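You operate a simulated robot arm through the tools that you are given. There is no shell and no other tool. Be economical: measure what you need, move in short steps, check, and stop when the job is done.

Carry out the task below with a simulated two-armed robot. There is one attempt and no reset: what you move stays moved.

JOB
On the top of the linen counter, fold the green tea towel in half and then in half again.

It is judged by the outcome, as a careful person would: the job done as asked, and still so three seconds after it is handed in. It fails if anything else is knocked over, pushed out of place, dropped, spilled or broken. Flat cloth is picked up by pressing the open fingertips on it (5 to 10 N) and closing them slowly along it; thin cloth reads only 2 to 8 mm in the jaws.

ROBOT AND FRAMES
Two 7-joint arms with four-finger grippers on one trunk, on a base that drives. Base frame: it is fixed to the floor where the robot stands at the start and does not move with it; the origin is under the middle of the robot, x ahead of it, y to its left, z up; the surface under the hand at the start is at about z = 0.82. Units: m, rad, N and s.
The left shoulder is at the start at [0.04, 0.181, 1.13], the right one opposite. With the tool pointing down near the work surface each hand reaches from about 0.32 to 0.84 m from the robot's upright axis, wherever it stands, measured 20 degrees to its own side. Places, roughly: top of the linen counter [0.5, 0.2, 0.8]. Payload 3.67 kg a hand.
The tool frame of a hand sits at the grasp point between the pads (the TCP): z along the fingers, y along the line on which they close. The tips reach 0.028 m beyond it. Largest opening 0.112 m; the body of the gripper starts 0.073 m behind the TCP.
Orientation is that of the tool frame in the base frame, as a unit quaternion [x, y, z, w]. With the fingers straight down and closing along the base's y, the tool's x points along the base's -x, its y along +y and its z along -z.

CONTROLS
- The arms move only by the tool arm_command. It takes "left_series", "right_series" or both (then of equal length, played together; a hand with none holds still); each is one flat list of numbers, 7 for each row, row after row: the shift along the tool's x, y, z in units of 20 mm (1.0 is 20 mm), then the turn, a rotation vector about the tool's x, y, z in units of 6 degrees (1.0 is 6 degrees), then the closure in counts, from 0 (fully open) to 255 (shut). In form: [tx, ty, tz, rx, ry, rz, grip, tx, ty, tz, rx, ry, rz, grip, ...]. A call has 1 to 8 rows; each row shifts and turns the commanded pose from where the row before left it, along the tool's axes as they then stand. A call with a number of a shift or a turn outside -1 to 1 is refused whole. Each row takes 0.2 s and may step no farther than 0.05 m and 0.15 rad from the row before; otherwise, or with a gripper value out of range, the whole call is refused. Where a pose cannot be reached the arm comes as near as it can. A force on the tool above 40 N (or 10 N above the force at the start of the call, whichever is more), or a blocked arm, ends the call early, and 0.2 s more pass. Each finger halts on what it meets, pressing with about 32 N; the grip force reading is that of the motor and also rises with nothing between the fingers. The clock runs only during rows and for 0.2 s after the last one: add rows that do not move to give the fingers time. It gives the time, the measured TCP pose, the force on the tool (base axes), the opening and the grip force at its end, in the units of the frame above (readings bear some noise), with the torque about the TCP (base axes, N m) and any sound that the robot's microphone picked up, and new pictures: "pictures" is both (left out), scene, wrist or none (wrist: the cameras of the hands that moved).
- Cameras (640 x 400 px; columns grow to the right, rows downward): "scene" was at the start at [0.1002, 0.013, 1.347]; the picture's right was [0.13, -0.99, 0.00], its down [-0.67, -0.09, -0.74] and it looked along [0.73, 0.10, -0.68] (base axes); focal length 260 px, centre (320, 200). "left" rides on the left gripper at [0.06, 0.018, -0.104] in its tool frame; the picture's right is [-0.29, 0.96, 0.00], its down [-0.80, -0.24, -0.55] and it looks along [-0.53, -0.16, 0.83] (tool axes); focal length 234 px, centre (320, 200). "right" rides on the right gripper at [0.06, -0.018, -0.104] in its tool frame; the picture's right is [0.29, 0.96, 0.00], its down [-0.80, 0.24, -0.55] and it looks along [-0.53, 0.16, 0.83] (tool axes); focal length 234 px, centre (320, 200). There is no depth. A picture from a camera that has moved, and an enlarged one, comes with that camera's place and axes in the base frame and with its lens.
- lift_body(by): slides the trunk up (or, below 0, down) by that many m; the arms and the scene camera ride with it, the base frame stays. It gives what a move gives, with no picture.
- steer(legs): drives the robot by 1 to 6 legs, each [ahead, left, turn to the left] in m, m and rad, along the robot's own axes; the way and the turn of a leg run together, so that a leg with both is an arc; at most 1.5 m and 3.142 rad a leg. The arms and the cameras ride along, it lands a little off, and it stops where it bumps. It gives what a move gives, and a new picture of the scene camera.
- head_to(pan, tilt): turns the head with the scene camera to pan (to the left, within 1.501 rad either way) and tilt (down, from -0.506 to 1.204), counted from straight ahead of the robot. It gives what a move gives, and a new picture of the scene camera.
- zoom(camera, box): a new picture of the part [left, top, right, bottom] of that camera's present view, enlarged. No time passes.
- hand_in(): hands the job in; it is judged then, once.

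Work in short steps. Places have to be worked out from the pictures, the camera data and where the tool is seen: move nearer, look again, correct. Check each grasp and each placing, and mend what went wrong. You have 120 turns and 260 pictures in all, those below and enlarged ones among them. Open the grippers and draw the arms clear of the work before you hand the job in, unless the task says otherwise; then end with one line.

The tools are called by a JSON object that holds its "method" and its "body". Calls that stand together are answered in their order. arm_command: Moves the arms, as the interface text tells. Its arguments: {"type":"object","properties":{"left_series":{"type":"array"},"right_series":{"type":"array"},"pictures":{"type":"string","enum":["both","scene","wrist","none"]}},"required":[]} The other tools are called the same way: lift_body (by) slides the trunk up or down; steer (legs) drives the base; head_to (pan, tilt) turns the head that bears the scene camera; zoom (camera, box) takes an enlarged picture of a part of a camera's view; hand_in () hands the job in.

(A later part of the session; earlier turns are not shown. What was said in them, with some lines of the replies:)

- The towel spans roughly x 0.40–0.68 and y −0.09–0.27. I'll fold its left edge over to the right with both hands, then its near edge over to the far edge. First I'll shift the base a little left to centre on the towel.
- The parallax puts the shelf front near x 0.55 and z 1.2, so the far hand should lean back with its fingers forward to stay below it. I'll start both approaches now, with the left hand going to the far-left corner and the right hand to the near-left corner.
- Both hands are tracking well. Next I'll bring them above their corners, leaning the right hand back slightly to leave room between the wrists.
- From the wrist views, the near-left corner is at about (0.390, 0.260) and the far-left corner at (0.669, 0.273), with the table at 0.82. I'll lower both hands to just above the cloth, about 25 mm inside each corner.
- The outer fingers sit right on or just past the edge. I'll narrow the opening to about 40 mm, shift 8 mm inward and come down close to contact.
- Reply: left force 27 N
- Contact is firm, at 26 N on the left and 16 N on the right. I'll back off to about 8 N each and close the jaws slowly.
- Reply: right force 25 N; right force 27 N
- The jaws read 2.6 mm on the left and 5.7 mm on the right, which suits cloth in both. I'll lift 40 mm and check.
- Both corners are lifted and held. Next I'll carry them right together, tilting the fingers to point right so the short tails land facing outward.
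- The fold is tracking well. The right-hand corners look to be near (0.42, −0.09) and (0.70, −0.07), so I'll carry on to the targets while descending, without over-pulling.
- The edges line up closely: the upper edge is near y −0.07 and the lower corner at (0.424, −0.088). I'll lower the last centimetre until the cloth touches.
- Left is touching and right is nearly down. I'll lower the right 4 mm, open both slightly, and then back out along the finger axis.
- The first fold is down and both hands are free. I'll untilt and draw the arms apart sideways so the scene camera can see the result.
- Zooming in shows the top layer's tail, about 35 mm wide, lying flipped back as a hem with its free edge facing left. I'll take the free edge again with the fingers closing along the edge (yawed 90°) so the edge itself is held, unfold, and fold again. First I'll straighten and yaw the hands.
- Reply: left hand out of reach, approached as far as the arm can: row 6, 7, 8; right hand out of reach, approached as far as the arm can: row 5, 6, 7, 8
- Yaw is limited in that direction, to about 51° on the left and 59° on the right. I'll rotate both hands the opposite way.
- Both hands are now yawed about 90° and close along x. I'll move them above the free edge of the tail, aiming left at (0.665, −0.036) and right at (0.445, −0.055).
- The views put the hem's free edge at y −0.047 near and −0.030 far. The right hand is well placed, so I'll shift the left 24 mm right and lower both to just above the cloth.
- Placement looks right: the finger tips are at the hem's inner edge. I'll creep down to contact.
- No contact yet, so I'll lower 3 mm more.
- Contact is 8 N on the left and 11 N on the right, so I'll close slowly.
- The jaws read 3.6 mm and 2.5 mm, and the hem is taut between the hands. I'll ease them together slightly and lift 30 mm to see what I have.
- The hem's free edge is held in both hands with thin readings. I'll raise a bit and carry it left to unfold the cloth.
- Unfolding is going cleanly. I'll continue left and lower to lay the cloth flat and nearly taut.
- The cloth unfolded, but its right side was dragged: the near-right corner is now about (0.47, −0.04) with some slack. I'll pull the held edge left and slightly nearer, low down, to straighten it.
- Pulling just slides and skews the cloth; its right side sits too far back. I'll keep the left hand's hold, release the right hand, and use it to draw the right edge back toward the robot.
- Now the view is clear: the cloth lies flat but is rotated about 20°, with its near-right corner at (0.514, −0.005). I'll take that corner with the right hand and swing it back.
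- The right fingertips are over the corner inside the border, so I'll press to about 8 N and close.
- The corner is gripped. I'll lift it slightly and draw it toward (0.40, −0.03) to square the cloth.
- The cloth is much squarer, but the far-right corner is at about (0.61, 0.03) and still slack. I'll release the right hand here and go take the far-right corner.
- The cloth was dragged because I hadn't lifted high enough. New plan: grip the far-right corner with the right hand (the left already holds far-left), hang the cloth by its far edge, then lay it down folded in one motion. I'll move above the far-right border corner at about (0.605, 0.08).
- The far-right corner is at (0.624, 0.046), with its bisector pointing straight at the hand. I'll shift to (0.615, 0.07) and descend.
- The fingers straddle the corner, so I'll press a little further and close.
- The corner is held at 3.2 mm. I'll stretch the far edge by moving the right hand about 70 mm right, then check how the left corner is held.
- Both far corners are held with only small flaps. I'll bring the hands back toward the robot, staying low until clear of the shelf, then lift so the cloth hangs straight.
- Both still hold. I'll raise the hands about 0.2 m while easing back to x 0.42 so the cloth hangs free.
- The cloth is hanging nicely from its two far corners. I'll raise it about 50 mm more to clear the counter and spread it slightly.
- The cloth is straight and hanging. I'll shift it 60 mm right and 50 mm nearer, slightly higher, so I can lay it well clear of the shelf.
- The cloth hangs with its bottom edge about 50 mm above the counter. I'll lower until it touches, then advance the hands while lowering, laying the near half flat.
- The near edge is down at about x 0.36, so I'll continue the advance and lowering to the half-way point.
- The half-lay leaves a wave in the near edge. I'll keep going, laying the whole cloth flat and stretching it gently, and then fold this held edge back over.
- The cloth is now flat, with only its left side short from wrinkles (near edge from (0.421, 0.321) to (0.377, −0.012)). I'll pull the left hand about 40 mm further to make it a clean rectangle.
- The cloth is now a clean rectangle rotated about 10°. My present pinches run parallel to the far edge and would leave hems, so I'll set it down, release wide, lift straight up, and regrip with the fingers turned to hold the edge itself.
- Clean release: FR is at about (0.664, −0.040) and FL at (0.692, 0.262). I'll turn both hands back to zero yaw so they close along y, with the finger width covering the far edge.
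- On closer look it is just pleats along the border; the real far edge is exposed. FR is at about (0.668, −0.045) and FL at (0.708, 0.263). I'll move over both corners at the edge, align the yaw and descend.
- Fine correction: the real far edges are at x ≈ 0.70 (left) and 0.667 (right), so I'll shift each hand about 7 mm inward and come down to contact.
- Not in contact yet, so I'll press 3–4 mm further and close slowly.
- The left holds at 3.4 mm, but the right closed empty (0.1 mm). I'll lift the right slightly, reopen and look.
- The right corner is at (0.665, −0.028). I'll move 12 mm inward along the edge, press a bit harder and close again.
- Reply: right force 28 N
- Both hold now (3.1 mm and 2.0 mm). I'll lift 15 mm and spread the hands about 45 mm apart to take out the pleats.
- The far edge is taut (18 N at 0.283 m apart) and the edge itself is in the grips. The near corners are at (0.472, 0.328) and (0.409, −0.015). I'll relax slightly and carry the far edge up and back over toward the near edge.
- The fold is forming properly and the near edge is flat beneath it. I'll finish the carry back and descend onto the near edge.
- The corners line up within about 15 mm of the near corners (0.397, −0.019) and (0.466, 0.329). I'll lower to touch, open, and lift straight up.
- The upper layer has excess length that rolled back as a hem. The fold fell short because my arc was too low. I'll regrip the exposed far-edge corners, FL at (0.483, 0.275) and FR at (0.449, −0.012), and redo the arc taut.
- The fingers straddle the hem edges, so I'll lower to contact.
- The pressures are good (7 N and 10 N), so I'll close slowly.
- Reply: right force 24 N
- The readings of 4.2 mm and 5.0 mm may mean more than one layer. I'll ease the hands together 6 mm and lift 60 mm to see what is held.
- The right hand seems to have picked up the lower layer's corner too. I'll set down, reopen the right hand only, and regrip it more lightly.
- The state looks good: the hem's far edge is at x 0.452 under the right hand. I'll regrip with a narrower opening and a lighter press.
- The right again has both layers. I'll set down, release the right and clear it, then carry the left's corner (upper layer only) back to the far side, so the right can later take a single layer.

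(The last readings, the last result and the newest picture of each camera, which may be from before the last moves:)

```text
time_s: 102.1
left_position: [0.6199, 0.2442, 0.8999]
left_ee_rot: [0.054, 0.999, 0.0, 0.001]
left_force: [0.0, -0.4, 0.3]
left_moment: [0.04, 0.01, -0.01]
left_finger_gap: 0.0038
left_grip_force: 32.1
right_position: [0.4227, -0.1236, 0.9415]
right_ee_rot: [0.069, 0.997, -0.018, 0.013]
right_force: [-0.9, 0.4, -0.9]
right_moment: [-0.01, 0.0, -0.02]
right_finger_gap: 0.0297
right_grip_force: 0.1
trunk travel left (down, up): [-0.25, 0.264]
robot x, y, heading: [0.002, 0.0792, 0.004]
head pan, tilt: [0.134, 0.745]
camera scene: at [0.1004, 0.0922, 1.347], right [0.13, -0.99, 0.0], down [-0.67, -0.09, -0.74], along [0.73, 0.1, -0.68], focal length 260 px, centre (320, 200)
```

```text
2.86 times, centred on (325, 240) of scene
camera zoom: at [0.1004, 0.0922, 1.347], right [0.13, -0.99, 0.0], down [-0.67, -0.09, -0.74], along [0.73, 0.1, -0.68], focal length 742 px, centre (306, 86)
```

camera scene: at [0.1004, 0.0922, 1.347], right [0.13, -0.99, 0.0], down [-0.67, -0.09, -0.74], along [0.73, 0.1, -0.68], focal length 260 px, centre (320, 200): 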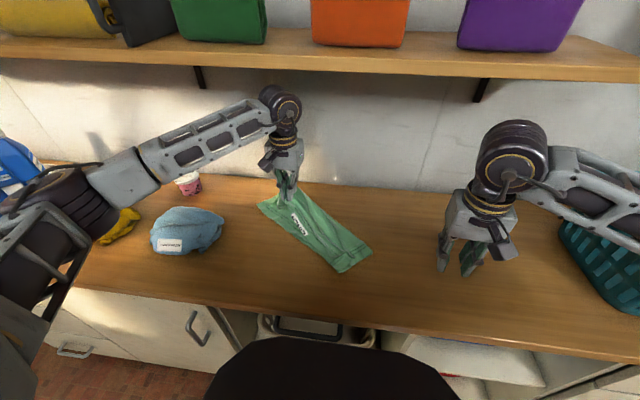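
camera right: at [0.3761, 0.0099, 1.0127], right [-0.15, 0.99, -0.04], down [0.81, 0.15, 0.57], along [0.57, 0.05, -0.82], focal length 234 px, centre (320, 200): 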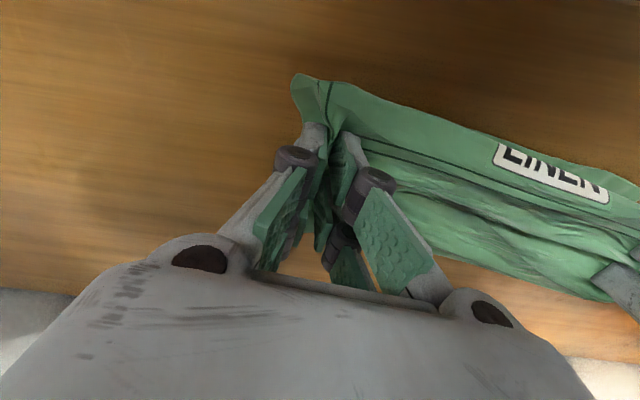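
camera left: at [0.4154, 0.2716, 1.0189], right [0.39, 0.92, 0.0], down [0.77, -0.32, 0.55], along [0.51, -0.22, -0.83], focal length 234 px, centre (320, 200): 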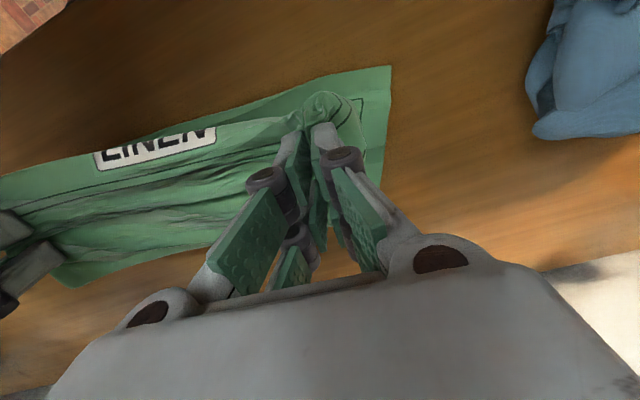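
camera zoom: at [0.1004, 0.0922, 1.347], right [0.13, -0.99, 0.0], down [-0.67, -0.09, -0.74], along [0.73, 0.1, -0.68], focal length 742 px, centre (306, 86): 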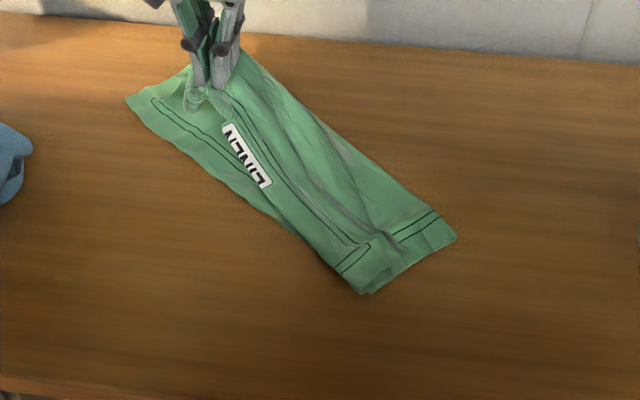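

The left hand was holding all layers too, so the folded strip moved as one piece, about 0.32 × 0.12 m and still tidy. I'll set it down here and release, then make the second fold by taking the strip's left end.

{"method": "arm_command", "body": {"left_series": [0, 0, 0.8, 0, 0, 0, 255, 0, 0, 0.8, 0, 0, 0, 255, 0, 0, 0.5, 0, 0, 0, 255, 0, 0, 0, 0, 0, 0, 225, 0, 0, 0, 0, 0, 0, 180, 0, 0, -0.5, 0, 0, 0, 150, 0, 0, -1, 0, 0, 0, 150, 0, 0, -1, 0, 0, 0, 150], "pictures": "none"}}

{"method": "arm_command", "body": {"left_series": [0.5, 1, -0.3, 0, 0, -1, 150, 0.5, 1, 0, 0, 0, -1, 150, 0, 1, 0, 0, 0, -1, 150, 0, 1, 0, 0, 0, -1, 150, 0, 1, 0, 0, 0, -1, 150, 0, 1, 0, 0, 0, -1, 150, 0, 0, 0, 0, 0, -1, 150], "pictures": "both"}}

{"method": "zoom", "body": {"camera": "scene", "box": [230, 170, 420, 310]}}

```text
time_s: 103.9
left_position: [0.6195, 0.2454, 0.9117]
left_ee_rot: [0.054, 0.999, 0.0, 0.0]
left_force: [0.2, -0.2, 0.5]
left_moment: [0.06, -0.02, -0.01]
left_finger_gap: 0.0461
left_grip_force: 0.0
right_position: [0.4208, -0.1213, 0.9418]
right_ee_rot: [0.069, 0.997, -0.019, 0.013]
right_force: [-0.3, 0.5, -0.1]
right_moment: [-0.01, 0.01, 0.04]
right_finger_gap: 0.03
right_grip_force: 0.0
trunk travel left (down, up): [-0.25, 0.264]
robot x, y, heading: [0.0032, 0.0806, -0.003]
head pan, tilt: [0.134, 0.745]
```

```text
time_s: 105.5
left_position: [0.5799, 0.3631, 0.9156]
left_ee_rot: [-0.309, 0.951, 0.0, -0.001]
left_force: [0.0, 0.0, 0.1]
left_moment: [-0.02, -0.01, 0.01]
left_finger_gap: 0.0462
left_grip_force: 0.1
right_position: [0.4219, -0.1214, 0.942]
right_ee_rot: [0.069, 0.997, -0.018, 0.012]
right_force: [-0.2, 0.2, -0.1]
right_moment: [-0.01, 0.04, -0.03]
right_finger_gap: 0.0301
right_grip_force: 0.1
trunk travel left (down, up): [-0.25, 0.264]
robot x, y, heading: [-0.0011, 0.0816, -0.002]
head pan, tilt: [0.134, 0.745]
camera scene: at [0.1006, 0.0926, 1.347], right [0.13, -0.99, 0.0], down [-0.67, -0.09, -0.73], along [0.73, 0.1, -0.68], focal length 260 px, centre (320, 200)
camera left: at [0.5238, 0.3432, 1.0186], right [-0.33, 0.94, 0.0], down [0.79, 0.27, 0.55], along [0.52, 0.18, -0.83], focal length 234 px, centre (320, 200)
```

scene: 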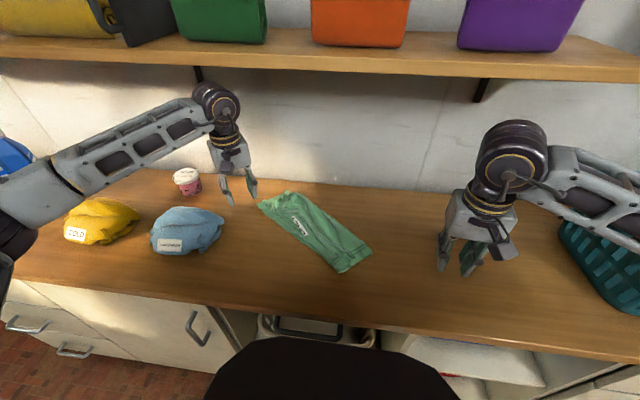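
left: 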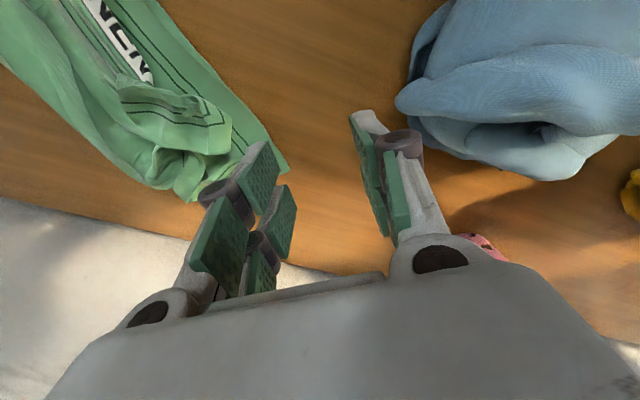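

```text
2.86 times, centred on (325, 240) of scene
camera zoom: at [0.1006, 0.0926, 1.347], right [0.13, -0.99, 0.0], down [-0.67, -0.09, -0.73], along [0.73, 0.1, -0.68], focal length 742 px, centre (306, 86)
```

zoom: 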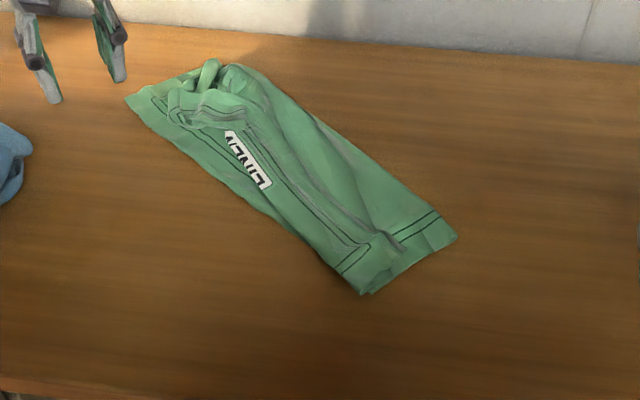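

The right end of the strip is the tidy one (about 0.10 m wide, middle near (0.46, 0.053)). I'll take it with the right hand alone, fingers closing along that end, and fold it over onto the left end. First I'll move over it and yaw about −48°.

{"method": "arm_command", "body": {"right_series": [-0.1, 0.938, 0, 0, 0, -1, 170, -0.198, 0.922, 0, 0, 0, -1, 150, -0.293, 0.897, 0, 0, 0, -1, 150, -0.385, 0.861, 0, 0, 0, -1, 150, -0.473, 0.816, 0, 0, 0, -1, 150, -0.556, 0.762, 0, 0, 0, -1, 150, -0.633, 0.7, 0, 0, 0, -1, 150, -0.7, 0.63, 0, 0, 0, -1, 150], "pictures": "wrist"}}

```text
time_s: 107.3
left_position: [0.5815, 0.3657, 0.9138]
left_ee_rot: [-0.307, 0.952, 0.0, 0.0]
left_force: [0.5, 0.4, -0.7]
left_moment: [0.01, 0.02, 0.0]
left_finger_gap: 0.0464
left_grip_force: 0.1
right_position: [0.4585, 0.0244, 0.9351]
right_ee_rot: [-0.344, 0.939, -0.021, 0.004]
right_force: [-0.2, -0.5, 1.3]
right_moment: [-0.04, -0.01, 0.01]
right_finger_gap: 0.0461
right_grip_force: 0.0
trunk travel left (down, up): [-0.25, 0.264]
robot x, y, heading: [-0.0033, 0.0808, -0.002]
head pan, tilt: [0.134, 0.745]
camera right: at [0.4215, -0.0222, 1.0401], right [-0.84, 0.55, -0.04], down [0.44, 0.72, 0.54], along [0.32, 0.43, -0.84], focal length 234 px, centre (320, 200)
```

right: 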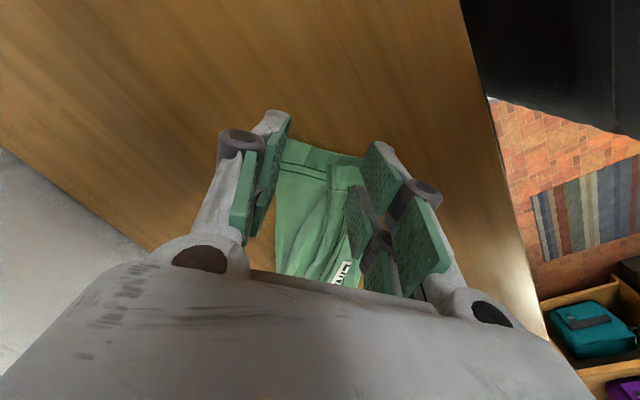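

The hand is well aligned with the strip's end. I'll shift about 38 mm inward so the finger width just covers the end edge, then descend.

{"method": "arm_command", "body": {"right_series": [-0.77, 0.6, 0.5, 0, 0, 0, 165, -0.77, 0.6, 0.5, 0, 0, 0, 165, 0, 0, 0.9, 0, 0, 0, 165, 0, 0, 0.9, 0, 0, 0, 165, 0, 0, 0.8, 0, 0, 0, 165], "pictures": "wrist"}}

```text
time_s: 108.5
left_position: [0.5801, 0.3645, 0.9159]
left_ee_rot: [-0.308, 0.952, 0.0, 0.0]
left_force: [0.7, 0.1, -0.8]
left_moment: [0.01, -0.01, 0.01]
left_finger_gap: 0.0465
left_grip_force: 0.2
right_position: [0.466, 0.06, 0.8624]
right_ee_rot: [-0.341, 0.94, -0.021, 0.004]
right_force: [0.5, -0.4, 0.1]
right_moment: [0.02, -0.03, -0.01]
right_finger_gap: 0.0396
right_grip_force: 0.0
trunk travel left (down, up): [-0.25, 0.264]
robot x, y, heading: [0.0007, 0.082, -0.002]
head pan, tilt: [0.134, 0.745]
camera right: at [0.4298, 0.0119, 0.9668], right [-0.84, 0.55, -0.04], down [0.44, 0.72, 0.54], along [0.32, 0.43, -0.84], focal length 234 px, centre (320, 200)
```

right: 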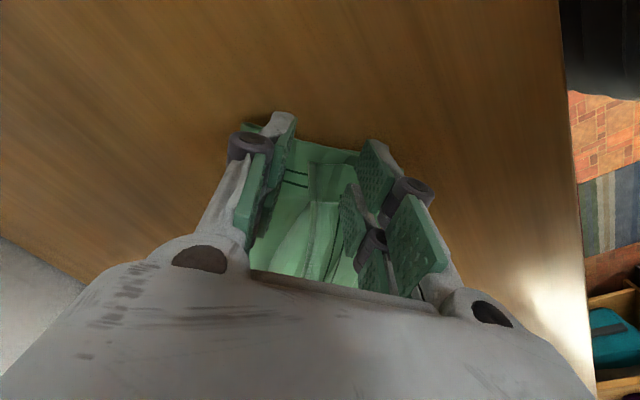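

The end edge lies within the finger width, and the cloth extends past both fingers. I'll press and close.

{"method": "arm_command", "body": {"right_series": [0, 0, 0.35, 0, 0, 0, 165, 0, 0, 0.2, 0, 0, 0, 165, 0, 0, 0.12, 0, 0, 0, 165, 0, 0, 0, 0, 0, 0, 165], "pictures": "none"}}

```text
time_s: 109.5
left_position: [0.5804, 0.3651, 0.9163]
left_ee_rot: [-0.308, 0.951, -0.001, 0.0]
left_force: [0.1, -0.4, -1.0]
left_moment: [-0.02, -0.01, -0.01]
left_finger_gap: 0.0462
left_grip_force: 0.0
right_position: [0.4673, 0.0605, 0.8515]
right_ee_rot: [-0.342, 0.939, -0.022, 0.007]
right_force: [-1.3, 0.9, 19.8]
right_moment: [0.49, 0.17, 0.0]
right_finger_gap: 0.0409
right_grip_force: 0.9
trunk travel left (down, up): [-0.25, 0.264]
robot x, y, heading: [-0.0011, 0.0789, -0.001]
head pan, tilt: [0.134, 0.745]
```

{"method": "arm_command", "body": {"right_series": [0, 0, -0.06, 0, 0, 0, 175, 0, 0, 0, 0, 0, 0, 188, 0, 0, 0, 0, 0, 0, 201, 0, 0, 0, 0, 0, 0, 214, 0, 0, 0, 0, 0, 0, 227, 0, 0, 0, 0, 0, 0, 240, 0, 0, 0, 0, 0, 0, 253, 0, 0, 0, 0, 0, 0, 255], "pictures": "none"}}

{"method": "arm_command", "body": {"right_series": [0, 0, -0.5, 0, 0, 0, 255, 0, 0, -0.8, 0, 0, 0, 255, 0, 0, -0.9, 0, 0, 0, 255], "pictures": "both"}}

```text
time_s: 111.3
left_position: [0.58, 0.3643, 0.9148]
left_ee_rot: [-0.308, 0.952, 0.0, 0.0]
left_force: [-0.3, 0.4, 0.4]
left_moment: [-0.02, 0.02, 0.03]
left_finger_gap: 0.046
left_grip_force: 0.1
right_position: [0.4685, 0.0591, 0.8506]
right_ee_rot: [-0.342, 0.939, -0.021, 0.003]
right_force: [0.6, -2.0, 4.6]
right_moment: [0.0, -0.03, 0.02]
right_finger_gap: 0.0037
right_grip_force: 32.2
trunk travel left (down, up): [-0.25, 0.264]
robot x, y, heading: [-0.0021, 0.079, -0.003]
head pan, tilt: [0.134, 0.745]
```

```text
time_s: 112.1
left_position: [0.5801, 0.3645, 0.9154]
left_ee_rot: [-0.307, 0.952, 0.0, -0.001]
left_force: [-0.6, 0.6, 0.2]
left_moment: [0.0, 0.02, 0.03]
left_finger_gap: 0.0461
left_grip_force: 0.1
right_position: [0.4664, 0.0616, 0.8955]
right_ee_rot: [-0.342, 0.939, -0.022, 0.003]
right_force: [0.2, 0.6, -0.6]
right_moment: [0.0, 0.01, -0.01]
right_finger_gap: 0.0037
right_grip_force: 31.7
trunk travel left (down, up): [-0.25, 0.264]
robot x, y, heading: [0.0024, 0.0828, -0.001]
head pan, tilt: [0.134, 0.745]
camera scene: at [0.1001, 0.0933, 1.347], right [0.13, -0.99, 0.0], down [-0.67, -0.09, -0.74], along [0.73, 0.1, -0.68], focal length 260 px, centre (320, 200)
camera right: at [0.4304, 0.0139, 0.9995], right [-0.84, 0.55, -0.04], down [0.44, 0.72, 0.54], along [0.32, 0.43, -0.84], focal length 234 px, centre (320, 200)
```

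scene: 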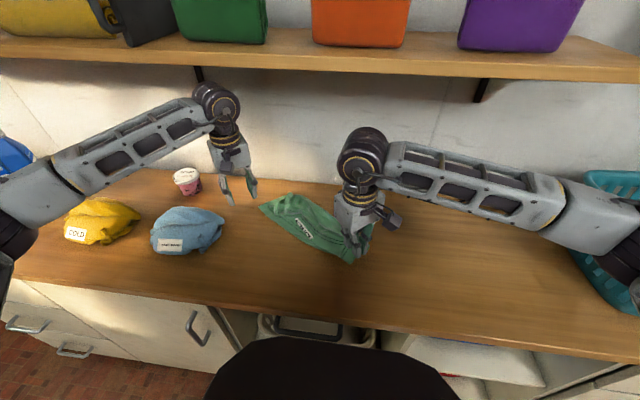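
right: 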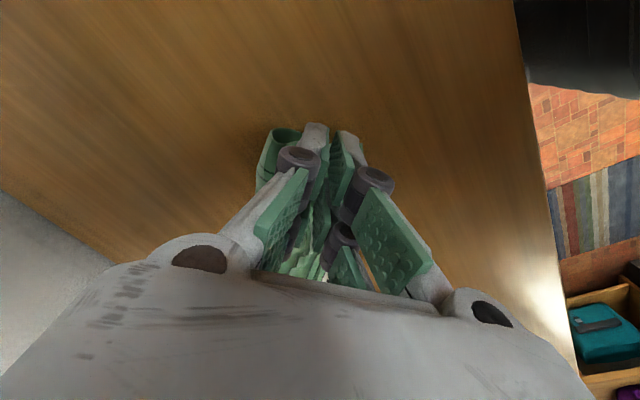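

The whole end lifted in one piece (3.7 mm). I'll swing it in a high arc toward the left end, leaning the wrist back to stay clear of the shelf.

{"method": "arm_command", "body": {"right_series": [-0.908, 0.175, -0.9, 0.646, -0.763, 0, 255, -0.977, 0.116, -0.834, 0.646, -0.763, 0, 255, -0.99, 0.06, -0.72, 0.646, -0.763, 0, 255, -0.988, 0.012, -0.61, 0.646, -0.763, 0, 255, -0.869, 0.207, 0.22, 0, 0, 0, 255, -0.869, 0.207, 0.22, 0, 0, 0, 255, -0.869, 0.207, 0.22, 0, 0, 0, 255, -0.869, 0.207, 0.22, 0, 0, 0, 255], "pictures": "scene"}}

{"method": "zoom", "body": {"camera": "scene", "box": [230, 150, 420, 290]}}

```text
time_s: 113.9
left_position: [0.5818, 0.3643, 0.9149]
left_ee_rot: [-0.308, 0.951, -0.001, -0.001]
left_force: [0.9, -0.1, -0.7]
left_moment: [-0.02, 0.01, 0.01]
left_finger_gap: 0.0464
left_grip_force: 0.1
right_position: [0.5569, 0.1763, 0.9616]
right_ee_rot: [-0.337, 0.915, -0.094, 0.198]
right_force: [0.6, -0.4, -0.8]
right_moment: [-0.03, 0.03, 0.0]
right_finger_gap: 0.0037
right_grip_force: 32.7
trunk travel left (down, up): [-0.25, 0.264]
robot x, y, heading: [-0.0, 0.0816, -0.001]
head pan, tilt: [0.134, 0.745]
camera scene: at [0.1006, 0.094, 1.347], right [0.13, -0.99, 0.0], down [-0.67, -0.09, -0.73], along [0.73, 0.1, -0.68], focal length 260 px, centre (320, 200)
```

scene: 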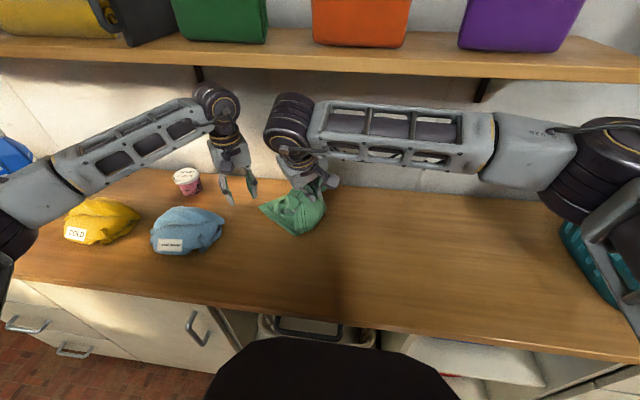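

```text
2.86 times, centred on (325, 220) of scene
camera zoom: at [0.1006, 0.094, 1.347], right [0.13, -0.99, 0.0], down [-0.67, -0.09, -0.73], along [0.73, 0.1, -0.68], focal length 742 px, centre (306, 143)
```

zoom: 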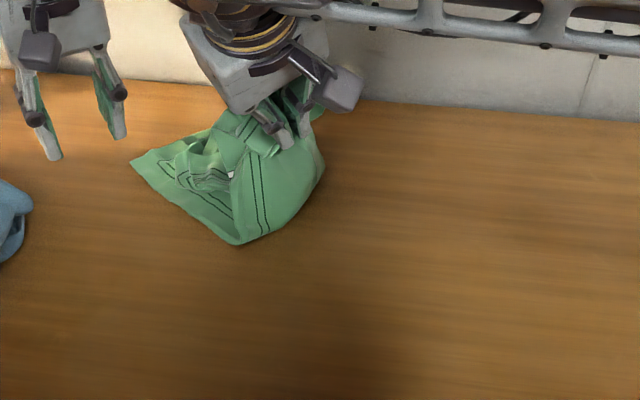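

The fold is standing nicely at the middle. I'll complete the swing and bring the end down onto the left end while backing the left hand out of the way.

{"method": "arm_command", "body": {"left_series": [0.3, 0.22, -0.8, 0, 0, 0, 150, 0.81, 0.586, -0.4, 0, 0, 0, 150, 0.81, 0.586, 0, 0, 0, 0, 150, 0.81, 0.586, 0, 0, 0, 0, 150, 0.81, 0.586, 0, 0, 0, 0, 150, 0.81, 0.586, 0, 0, 0, 0, 150, 0.81, 0.586, 0, 0, 0, 0, 150, 0, 0, 0, 0, 0, 0, 150], "right_series": [-0.871, 0.265, 0.43, 0, 0, 0, 255, -0.84, 0.291, 0.52, 0, 0, 0, 255, -0.778, 0.344, 0.703, 0, 0, 0, 255, -0.685, 0.4225, 0.977, 0, 0, 0, 255, -0.685, 0.4225, 0.977, 0, 0, 0, 255, -0.685, 0.4225, 0.977, 0, 0, 0, 255, -0.685, 0.4225, 0.977, 0, 0, 0, 255, 0.186, 0.158, 0.548, 0, 0, 0, 255], "pictures": "both"}}

{"method": "zoom", "body": {"camera": "scene", "box": [220, 150, 380, 270]}}

```text
time_s: 115.7
left_position: [0.4526, 0.3636, 0.9385]
left_ee_rot: [-0.308, 0.951, -0.001, 0.0]
left_force: [0.8, 0.6, 0.5]
left_moment: [0.02, 0.04, 0.01]
left_finger_gap: 0.046
left_grip_force: 0.1
right_position: [0.6485, 0.2796, 0.8654]
right_ee_rot: [-0.338, 0.915, -0.094, 0.2]
right_force: [-0.9, -0.2, 0.5]
right_moment: [0.03, 0.05, 0.08]
right_finger_gap: 0.0035
right_grip_force: 30.1
trunk travel left (down, up): [-0.25, 0.264]
robot x, y, heading: [0.0016, 0.0819, 0.001]
head pan, tilt: [0.134, 0.745]
camera scene: at [0.1007, 0.0925, 1.347], right [0.13, -0.99, 0.0], down [-0.67, -0.09, -0.73], along [0.73, 0.1, -0.68], focal length 260 px, centre (320, 200)
camera right: at [0.5727, 0.2312, 0.9469], right [-0.76, 0.53, -0.38], down [0.18, 0.72, 0.67], along [0.63, 0.44, -0.64], focal length 234 px, centre (320, 200)
camera left: at [0.3955, 0.3427, 1.042], right [-0.33, 0.95, 0.0], down [0.79, 0.27, 0.55], along [0.52, 0.18, -0.83], focal length 234 px, centre (320, 200)
```

scene: 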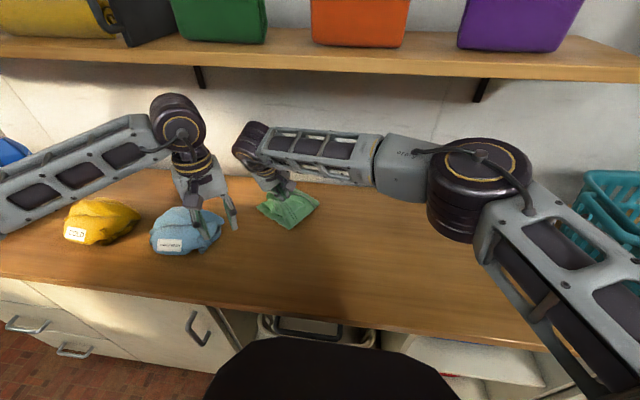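
right: 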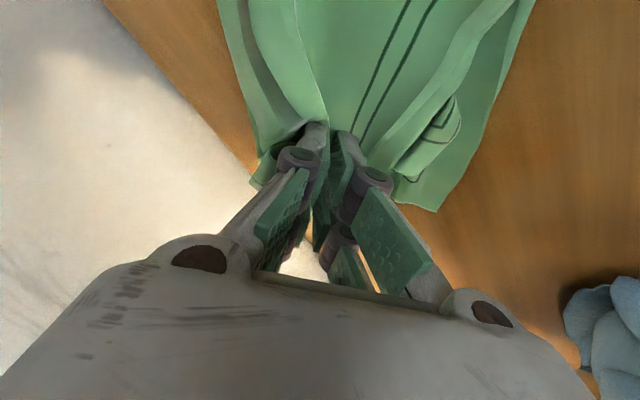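
left: 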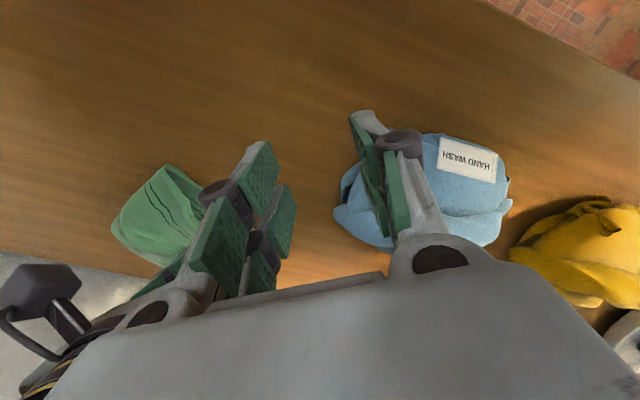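

```text
3.33 times, centred on (300, 210) of scene
camera zoom: at [0.1007, 0.0925, 1.347], right [0.13, -0.99, 0.0], down [-0.67, -0.09, -0.73], along [0.73, 0.1, -0.68], focal length 866 px, centre (387, 167)
```

zoom: 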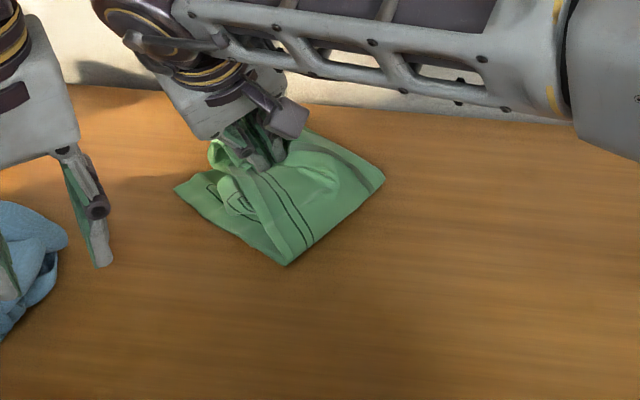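

The second fold lands as a compact square with its end over the left end. I'll lower the last few millimetres, open, and lift straight up.

{"method": "arm_command", "body": {"right_series": [0.14, 0.12, 0.42, 0, 0, 0, 255, 0, 0, 0, 0, 0, 0, 240, 0, 0, 0, 0, 0, 0, 220, 0, 0, 0, 0, 0, 0, 190, -0.12, -0.1, -0.35, 0, 0, 0, 165, -0.28, -0.24, -0.85, 0, 0, 0, 165, -0.3, -0.26, -0.9, 0, 0, 0, 165], "pictures": "none"}}

{"method": "arm_command", "body": {"right_series": [0.5, -0.7, -0.2, 0, 0, 0, 165, 0.5, -0.8, -0.2, 0, 0, 0, 165, 0.5, -0.9, 0, 0, 0, 0, 165, 0.5, -0.9, 0, 0, 0, 0, 165, 0.5, -0.9, 0, 0, 0, 0, 165, 0.5, -0.9, 0, 0, 0, 0, 165, 0.5, -0.9, 0, 0, 0, 0, 165, 0.5, -0.9, 0, 0, 0, 0, 165], "pictures": "both"}}

{"method": "zoom", "body": {"camera": "scene", "box": [220, 150, 380, 270]}}

```text
time_s: 117.3
left_position: [0.4521, 0.3645, 0.9396]
left_ee_rot: [-0.307, 0.952, 0.0, 0.0]
left_force: [0.4, 0.0, 0.1]
left_moment: [0.04, 0.0, 0.01]
left_finger_gap: 0.0463
left_grip_force: 0.0
right_position: [0.6475, 0.2808, 0.9036]
right_ee_rot: [-0.337, 0.915, -0.094, 0.2]
right_force: [-1.0, 1.0, 0.2]
right_moment: [0.01, 0.0, 0.0]
right_finger_gap: 0.0393
right_grip_force: 0.1
trunk travel left (down, up): [-0.25, 0.264]
robot x, y, heading: [0.0023, 0.0843, 0.002]
head pan, tilt: [0.134, 0.745]
```

```text
time_s: 119.1
left_position: [0.4532, 0.364, 0.9388]
left_ee_rot: [-0.307, 0.952, 0.0, 0.0]
left_force: [-0.2, 0.0, 0.7]
left_moment: [0.01, -0.04, -0.02]
left_finger_gap: 0.0462
left_grip_force: 0.0
right_position: [0.6665, 0.1242, 0.9282]
right_ee_rot: [-0.339, 0.915, -0.093, 0.2]
right_force: [0.8, 0.3, 0.2]
right_moment: [-0.02, 0.0, 0.01]
right_finger_gap: 0.0397
right_grip_force: 0.0
trunk travel left (down, up): [-0.25, 0.264]
robot x, y, heading: [-0.0009, 0.0823, 0.004]
head pan, tilt: [0.134, 0.745]
camera scene: at [0.1003, 0.0924, 1.347], right [0.13, -0.99, 0.0], down [-0.67, -0.09, -0.74], along [0.73, 0.1, -0.68], focal length 260 px, centre (320, 200)
camera right: at [0.5925, 0.0751, 1.0086], right [-0.76, 0.53, -0.38], down [0.17, 0.72, 0.67], along [0.63, 0.44, -0.64], focal length 234 px, centre (320, 200)
```

scene: 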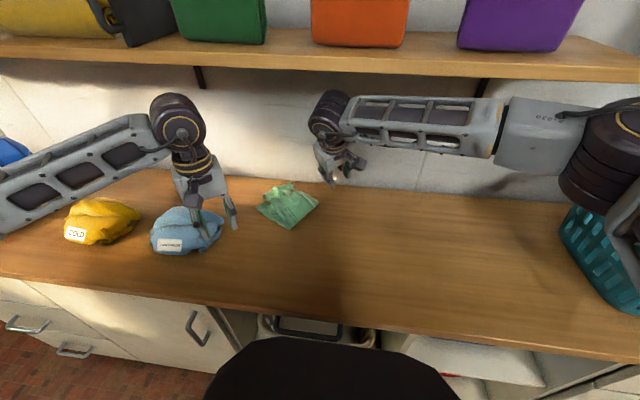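
right: 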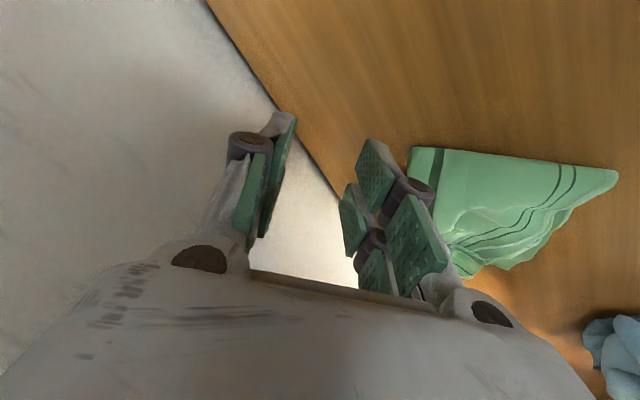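

```text
3.33 times, centred on (300, 210) of scene
camera zoom: at [0.1003, 0.0924, 1.347], right [0.13, -0.99, 0.0], down [-0.67, -0.09, -0.74], along [0.73, 0.1, -0.68], focal length 866 px, centre (387, 167)
```

zoom: 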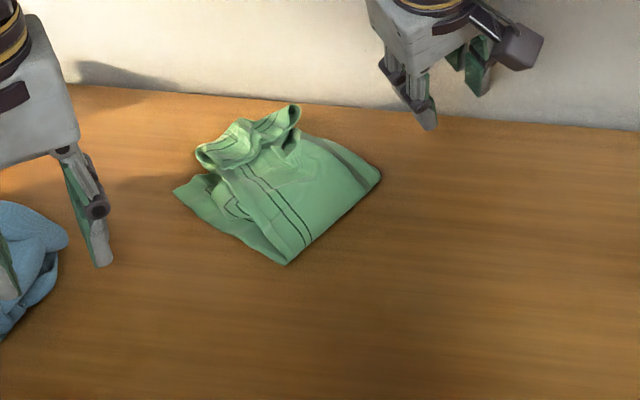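

The towel is now folded in half and in half again as a compact packet. The top has a puffed-up lump at one end, so I'll return and press it flat with the open fingertips.

{"method": "arm_command", "body": {"right_series": [-0.5, 0.9, 0, 0, 0, 0, 165, -0.5, 0.9, 0, 0, 0, 0, 165, -0.5, 0.9, 0, 0, 0, 0, 165, -0.5, 0.9, 0, 0, 0, 0, 165, -0.5, 0.9, 0, 0, 0, 0, 165, -0.5, 0.9, 0, 0, 0, 0, 165, -0.5, 0.8, 0.2, 0, 0, 0, 165, -0.5, 0.7, 0.2, 0, 0, 0, 165], "pictures": "none"}}

{"method": "arm_command", "body": {"right_series": [0.2, 0.17, 0.6, 0, 0, 0, 165, 0.2, 0.17, 0.6, 0, 0, 0, 165, 0.2, 0.17, 0.6, 0, 0, 0, 165, 0.1, 0.09, 0.3, 0, 0, 0, 165, 0.06, 0.05, 0.18, 0, 0, 0, 165, 0, 0, 0, 0, 0, 0, 165], "pictures": "wrist"}}

```text
time_s: 120.9
left_position: [0.4525, 0.3637, 0.9391]
left_ee_rot: [-0.308, 0.951, -0.001, -0.001]
left_force: [0.7, -0.9, -0.3]
left_moment: [-0.01, 0.02, 0.01]
left_finger_gap: 0.046
left_grip_force: 0.1
right_position: [0.6455, 0.2798, 0.904]
right_ee_rot: [-0.337, 0.915, -0.094, 0.199]
right_force: [-0.2, -0.5, 0.0]
right_moment: [-0.01, -0.01, 0.0]
right_finger_gap: 0.0395
right_grip_force: 0.1
trunk travel left (down, up): [-0.25, 0.264]
robot x, y, heading: [0.0005, 0.0824, 0.007]
head pan, tilt: [0.134, 0.745]
```

```text
time_s: 122.3
left_position: [0.4523, 0.3634, 0.9398]
left_ee_rot: [-0.307, 0.952, 0.0, 0.0]
left_force: [0.0, -0.6, 0.2]
left_moment: [0.04, -0.01, -0.03]
left_finger_gap: 0.0462
left_grip_force: 0.0
right_position: [0.6477, 0.2775, 0.8538]
right_ee_rot: [-0.337, 0.915, -0.095, 0.199]
right_force: [0.1, 1.2, 6.4]
right_moment: [0.08, 0.04, 0.02]
right_finger_gap: 0.0431
right_grip_force: 2.2
trunk travel left (down, up): [-0.25, 0.264]
robot x, y, heading: [-0.0015, 0.0804, -0.002]
head pan, tilt: [0.134, 0.745]
camera right: at [0.5717, 0.2287, 0.9333], right [-0.76, 0.53, -0.38], down [0.18, 0.72, 0.67], along [0.63, 0.44, -0.64], focal length 234 px, centre (320, 200)
```

right: 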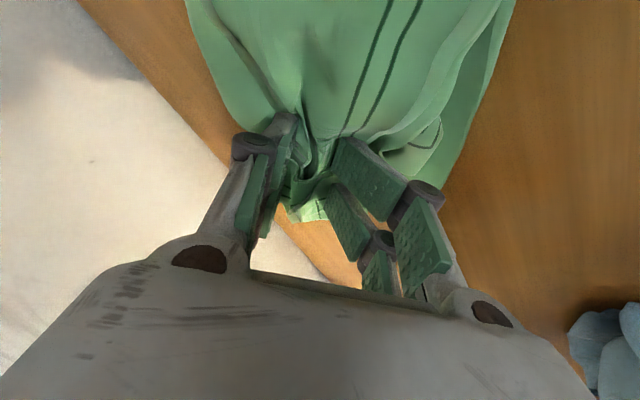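

The gathered ridge sits between the fingers, so opening them slowly while in contact should spread it out flat. Then I'll lift away.

{"method": "arm_command", "body": {"right_series": [0, 0, 0, 0, 0, 0, 148, 0, 0, 0, 0, 0, 0, 130, 0, 0, 0, 0, 0, 0, 110, 0, 0, 0, 0, 0, 0, 90, 0, 0, 0, 0, 0, 0, 80, -0.15, -0.13, -0.45, 0, 0, 0, 80, -0.28, -0.24, -0.85, 0, 0, 0, 80, -0.3, -0.26, -0.9, 0, 0, 0, 80], "pictures": "wrist"}}

```text
time_s: 124.1
left_position: [0.452, 0.3634, 0.9383]
left_ee_rot: [-0.307, 0.952, 0.0, 0.0]
left_force: [0.6, -0.1, -0.5]
left_moment: [0.0, 0.02, -0.01]
left_finger_gap: 0.0462
left_grip_force: 0.0
right_position: [0.6475, 0.2805, 0.9017]
right_ee_rot: [-0.338, 0.915, -0.094, 0.199]
right_force: [0.6, -0.2, 0.3]
right_moment: [0.01, 0.01, 0.0]
right_finger_gap: 0.0771
right_grip_force: 0.1
trunk travel left (down, up): [-0.25, 0.264]
robot x, y, heading: [-0.0025, 0.0809, -0.003]
head pan, tilt: [0.134, 0.745]
camera right: at [0.5714, 0.2319, 0.9821], right [-0.76, 0.53, -0.38], down [0.18, 0.72, 0.67], along [0.63, 0.44, -0.64], focal length 234 px, centre (320, 200)
```

right: 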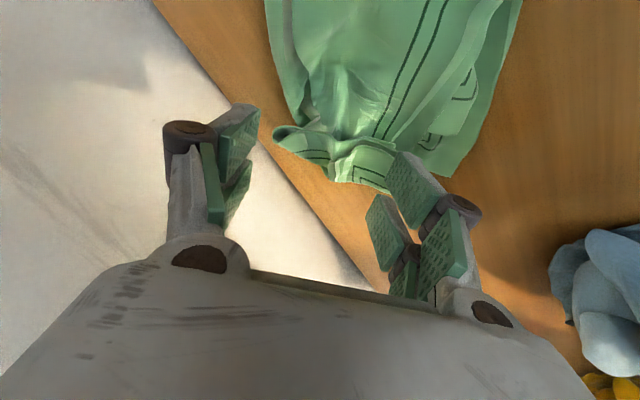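

The ridge is spread out. I'll give one gentle press with closed fingertips on the centre of the lump, then lift and withdraw.

{"method": "arm_command", "body": {"right_series": [0, 0, 0, 0, 0, 0, 170, 0, 0, 0, 0, 0, 0, 255, 0.2, 0.17, 0.6, 0, 0, 0, 255, 0.2, 0.17, 0.6, 0, 0, 0, 255, 0.2, 0.17, 0.6, 0, 0, 0, 255, 0.12, 0.11, 0.38, 0, 0, 0, 255, 0, 0, 0, 0, 0, 0, 255], "pictures": "none"}}

{"method": "arm_command", "body": {"right_series": [-0.28, -0.24, -0.85, 0, 0, 0, 255, -0.3, -0.26, -0.9, 0, 0, 0, 255, 0.5, -0.7, -0.2, 0, 0, 0, 200, 0.5, -0.9, 0, 0, 0, 0, 150, 0.5, -0.9, 0, 0, 0, 0, 100, 0.5, -0.9, 0, 0, 0, 0, 50, 0.5, -0.9, 0, 0, 0, 0, 0, 0.5, -0.9, 0, 0, 0, 0, 0], "pictures": "scene"}}

{"method": "zoom", "body": {"camera": "scene", "box": [220, 150, 380, 270]}}

```text
time_s: 125.7
left_position: [0.4525, 0.3647, 0.9402]
left_ee_rot: [-0.308, 0.952, 0.0, 0.0]
left_force: [-0.4, -1.1, -0.1]
left_moment: [-0.01, -0.02, 0.03]
left_finger_gap: 0.0459
left_grip_force: 0.0
right_position: [0.6489, 0.2803, 0.8557]
right_ee_rot: [-0.337, 0.915, -0.093, 0.201]
right_force: [0.5, -0.3, 15.4]
right_moment: [-0.18, 0.15, -0.03]
right_finger_gap: 0.0
right_grip_force: 32.4
trunk travel left (down, up): [-0.25, 0.264]
robot x, y, heading: [0.0029, 0.0791, -0.001]
head pan, tilt: [0.134, 0.745]
```

```text
time_s: 127.5
left_position: [0.4532, 0.3649, 0.9385]
left_ee_rot: [-0.306, 0.952, 0.0, 0.0]
left_force: [-0.2, 0.0, 0.6]
left_moment: [0.04, -0.02, -0.04]
left_finger_gap: 0.0461
left_grip_force: 0.1
right_position: [0.6624, 0.1607, 0.908]
right_ee_rot: [-0.338, 0.915, -0.092, 0.2]
right_force: [0.0, -0.5, -0.2]
right_moment: [-0.01, 0.03, 0.04]
right_finger_gap: 0.112
right_grip_force: 0.1
trunk travel left (down, up): [-0.25, 0.264]
robot x, y, heading: [0.0017, 0.0835, 0.004]
head pan, tilt: [0.134, 0.745]
camera scene: at [0.1003, 0.0923, 1.347], right [0.13, -0.99, 0.0], down [-0.67, -0.09, -0.74], along [0.73, 0.1, -0.68], focal length 260 px, centre (320, 200)
```

scene: 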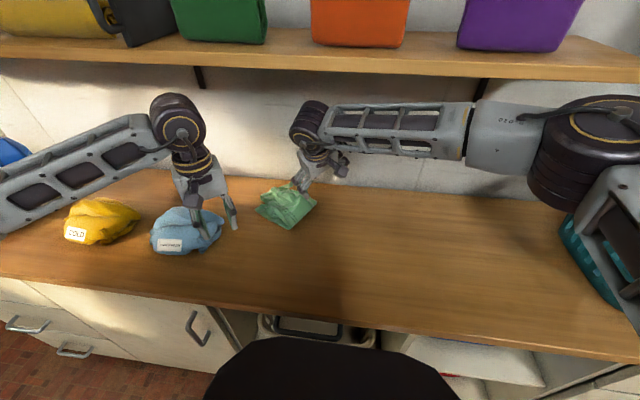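

```text
3.33 times, centred on (300, 210) of scene
camera zoom: at [0.1003, 0.0923, 1.347], right [0.13, -0.99, 0.0], down [-0.67, -0.09, -0.74], along [0.73, 0.1, -0.68], focal length 866 px, centre (387, 167)
```

zoom: 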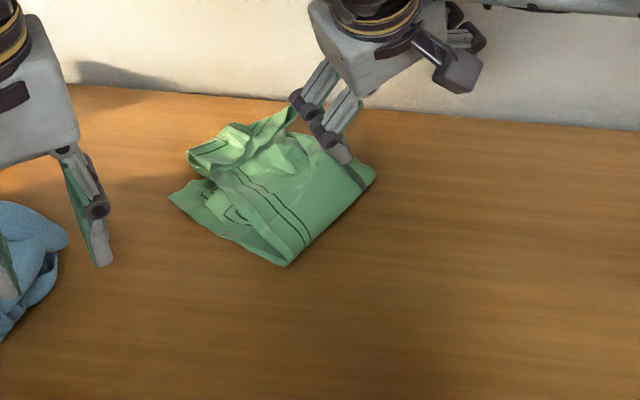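

The packet is compact and flat enough with nothing else disturbed. I'll withdraw both arms clear of the work.

{"method": "arm_command", "body": {"left_series": [0, 0, -1, 0, 0, 0, 100, 0, 0, -1, 0, 0, 0, 50, 0, 0, -1, 0, 0, 0, 0, 0, 0, 0, 0, 0, 0, 0, 0, 0, 0, 0, 0, 0, 0, 0, 0, 0, 0, 0, 0, 0, 0, 0, 0, 0, 0, 0, 0, 0, 0, 0, 0, 0, 0, 0], "right_series": [0.615, -0.79, -0.09, 0, 0, 0, 0, 0.615, -0.79, -0.09, 0, 0, 0, 0, 0.615, -0.79, -0.09, 0, 0, 0, 0, 0.839, -0.207, -0.335, 0, 0, 0, 0, 0.839, -0.207, -0.335, 0, 0, 0, 0, 0.839, -0.207, -0.335, 0, 0, 0, 0, 0.839, -0.207, -0.335, 0, 0, 0, 0, 0.839, -0.207, -0.335, 0, 0, 0, 0], "pictures": "scene"}}

{"method": "zoom", "body": {"camera": "scene", "box": [220, 150, 380, 270]}}

```text
time_s: 129.3
left_position: [0.4515, 0.3638, 0.9979]
left_ee_rot: [-0.307, 0.952, 0.0, 0.0]
left_force: [0.1, -0.3, -0.2]
left_moment: [0.01, 0.01, 0.01]
left_finger_gap: 0.1121
left_grip_force: 0.0
right_position: [0.6028, 0.0338, 0.9287]
right_ee_rot: [-0.338, 0.915, -0.094, 0.2]
right_force: [0.0, 0.1, -0.1]
right_moment: [-0.01, -0.02, -0.01]
right_finger_gap: 0.1118
right_grip_force: 0.0
trunk travel left (down, up): [-0.25, 0.264]
robot x, y, heading: [0.0044, 0.0831, -0.0]
head pan, tilt: [0.134, 0.745]
camera scene: at [0.0999, 0.0925, 1.3471], right [0.13, -0.99, 0.0], down [-0.67, -0.09, -0.74], along [0.73, 0.1, -0.68], focal length 260 px, centre (320, 200)
```

scene: 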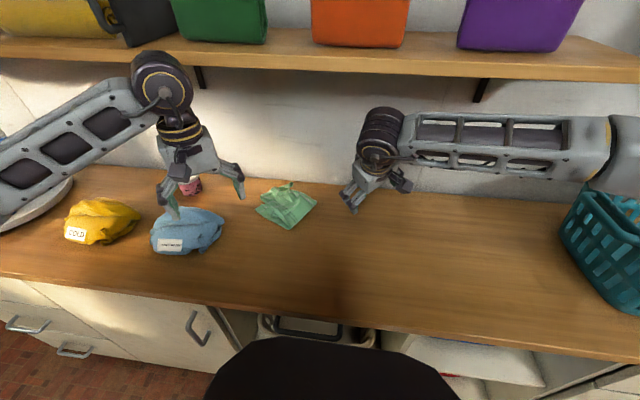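

```text
3.33 times, centred on (300, 210) of scene
camera zoom: at [0.0999, 0.0925, 1.3471], right [0.13, -0.99, 0.0], down [-0.67, -0.09, -0.74], along [0.73, 0.1, -0.68], focal length 866 px, centre (387, 167)
```

zoom: 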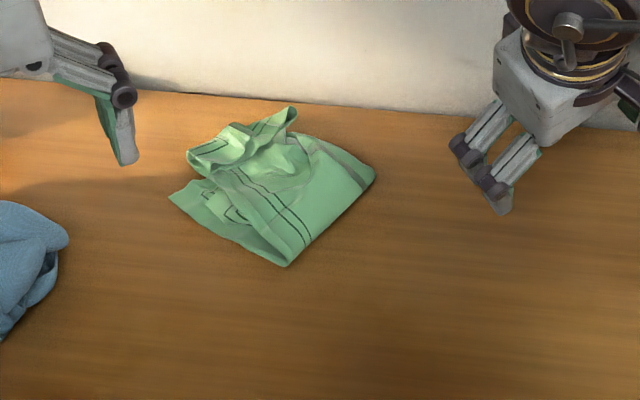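

The towel sits as a small packet folded in half twice. Both grippers are open and clear, and the other objects are where they were. I'll hand it in.

{"method": "hand_in", "body": {}}

```text
The job is handed in.
```

I folded the green tea towel in half and then in half again on the linen counter, and handed the job in. The packet is compact but not crisp: the first fold has a tucked-back hem of about 4 cm, one corner sticks out by about 3 cm, and one end is slightly puffed. Nothing else looks moved in the last picture.
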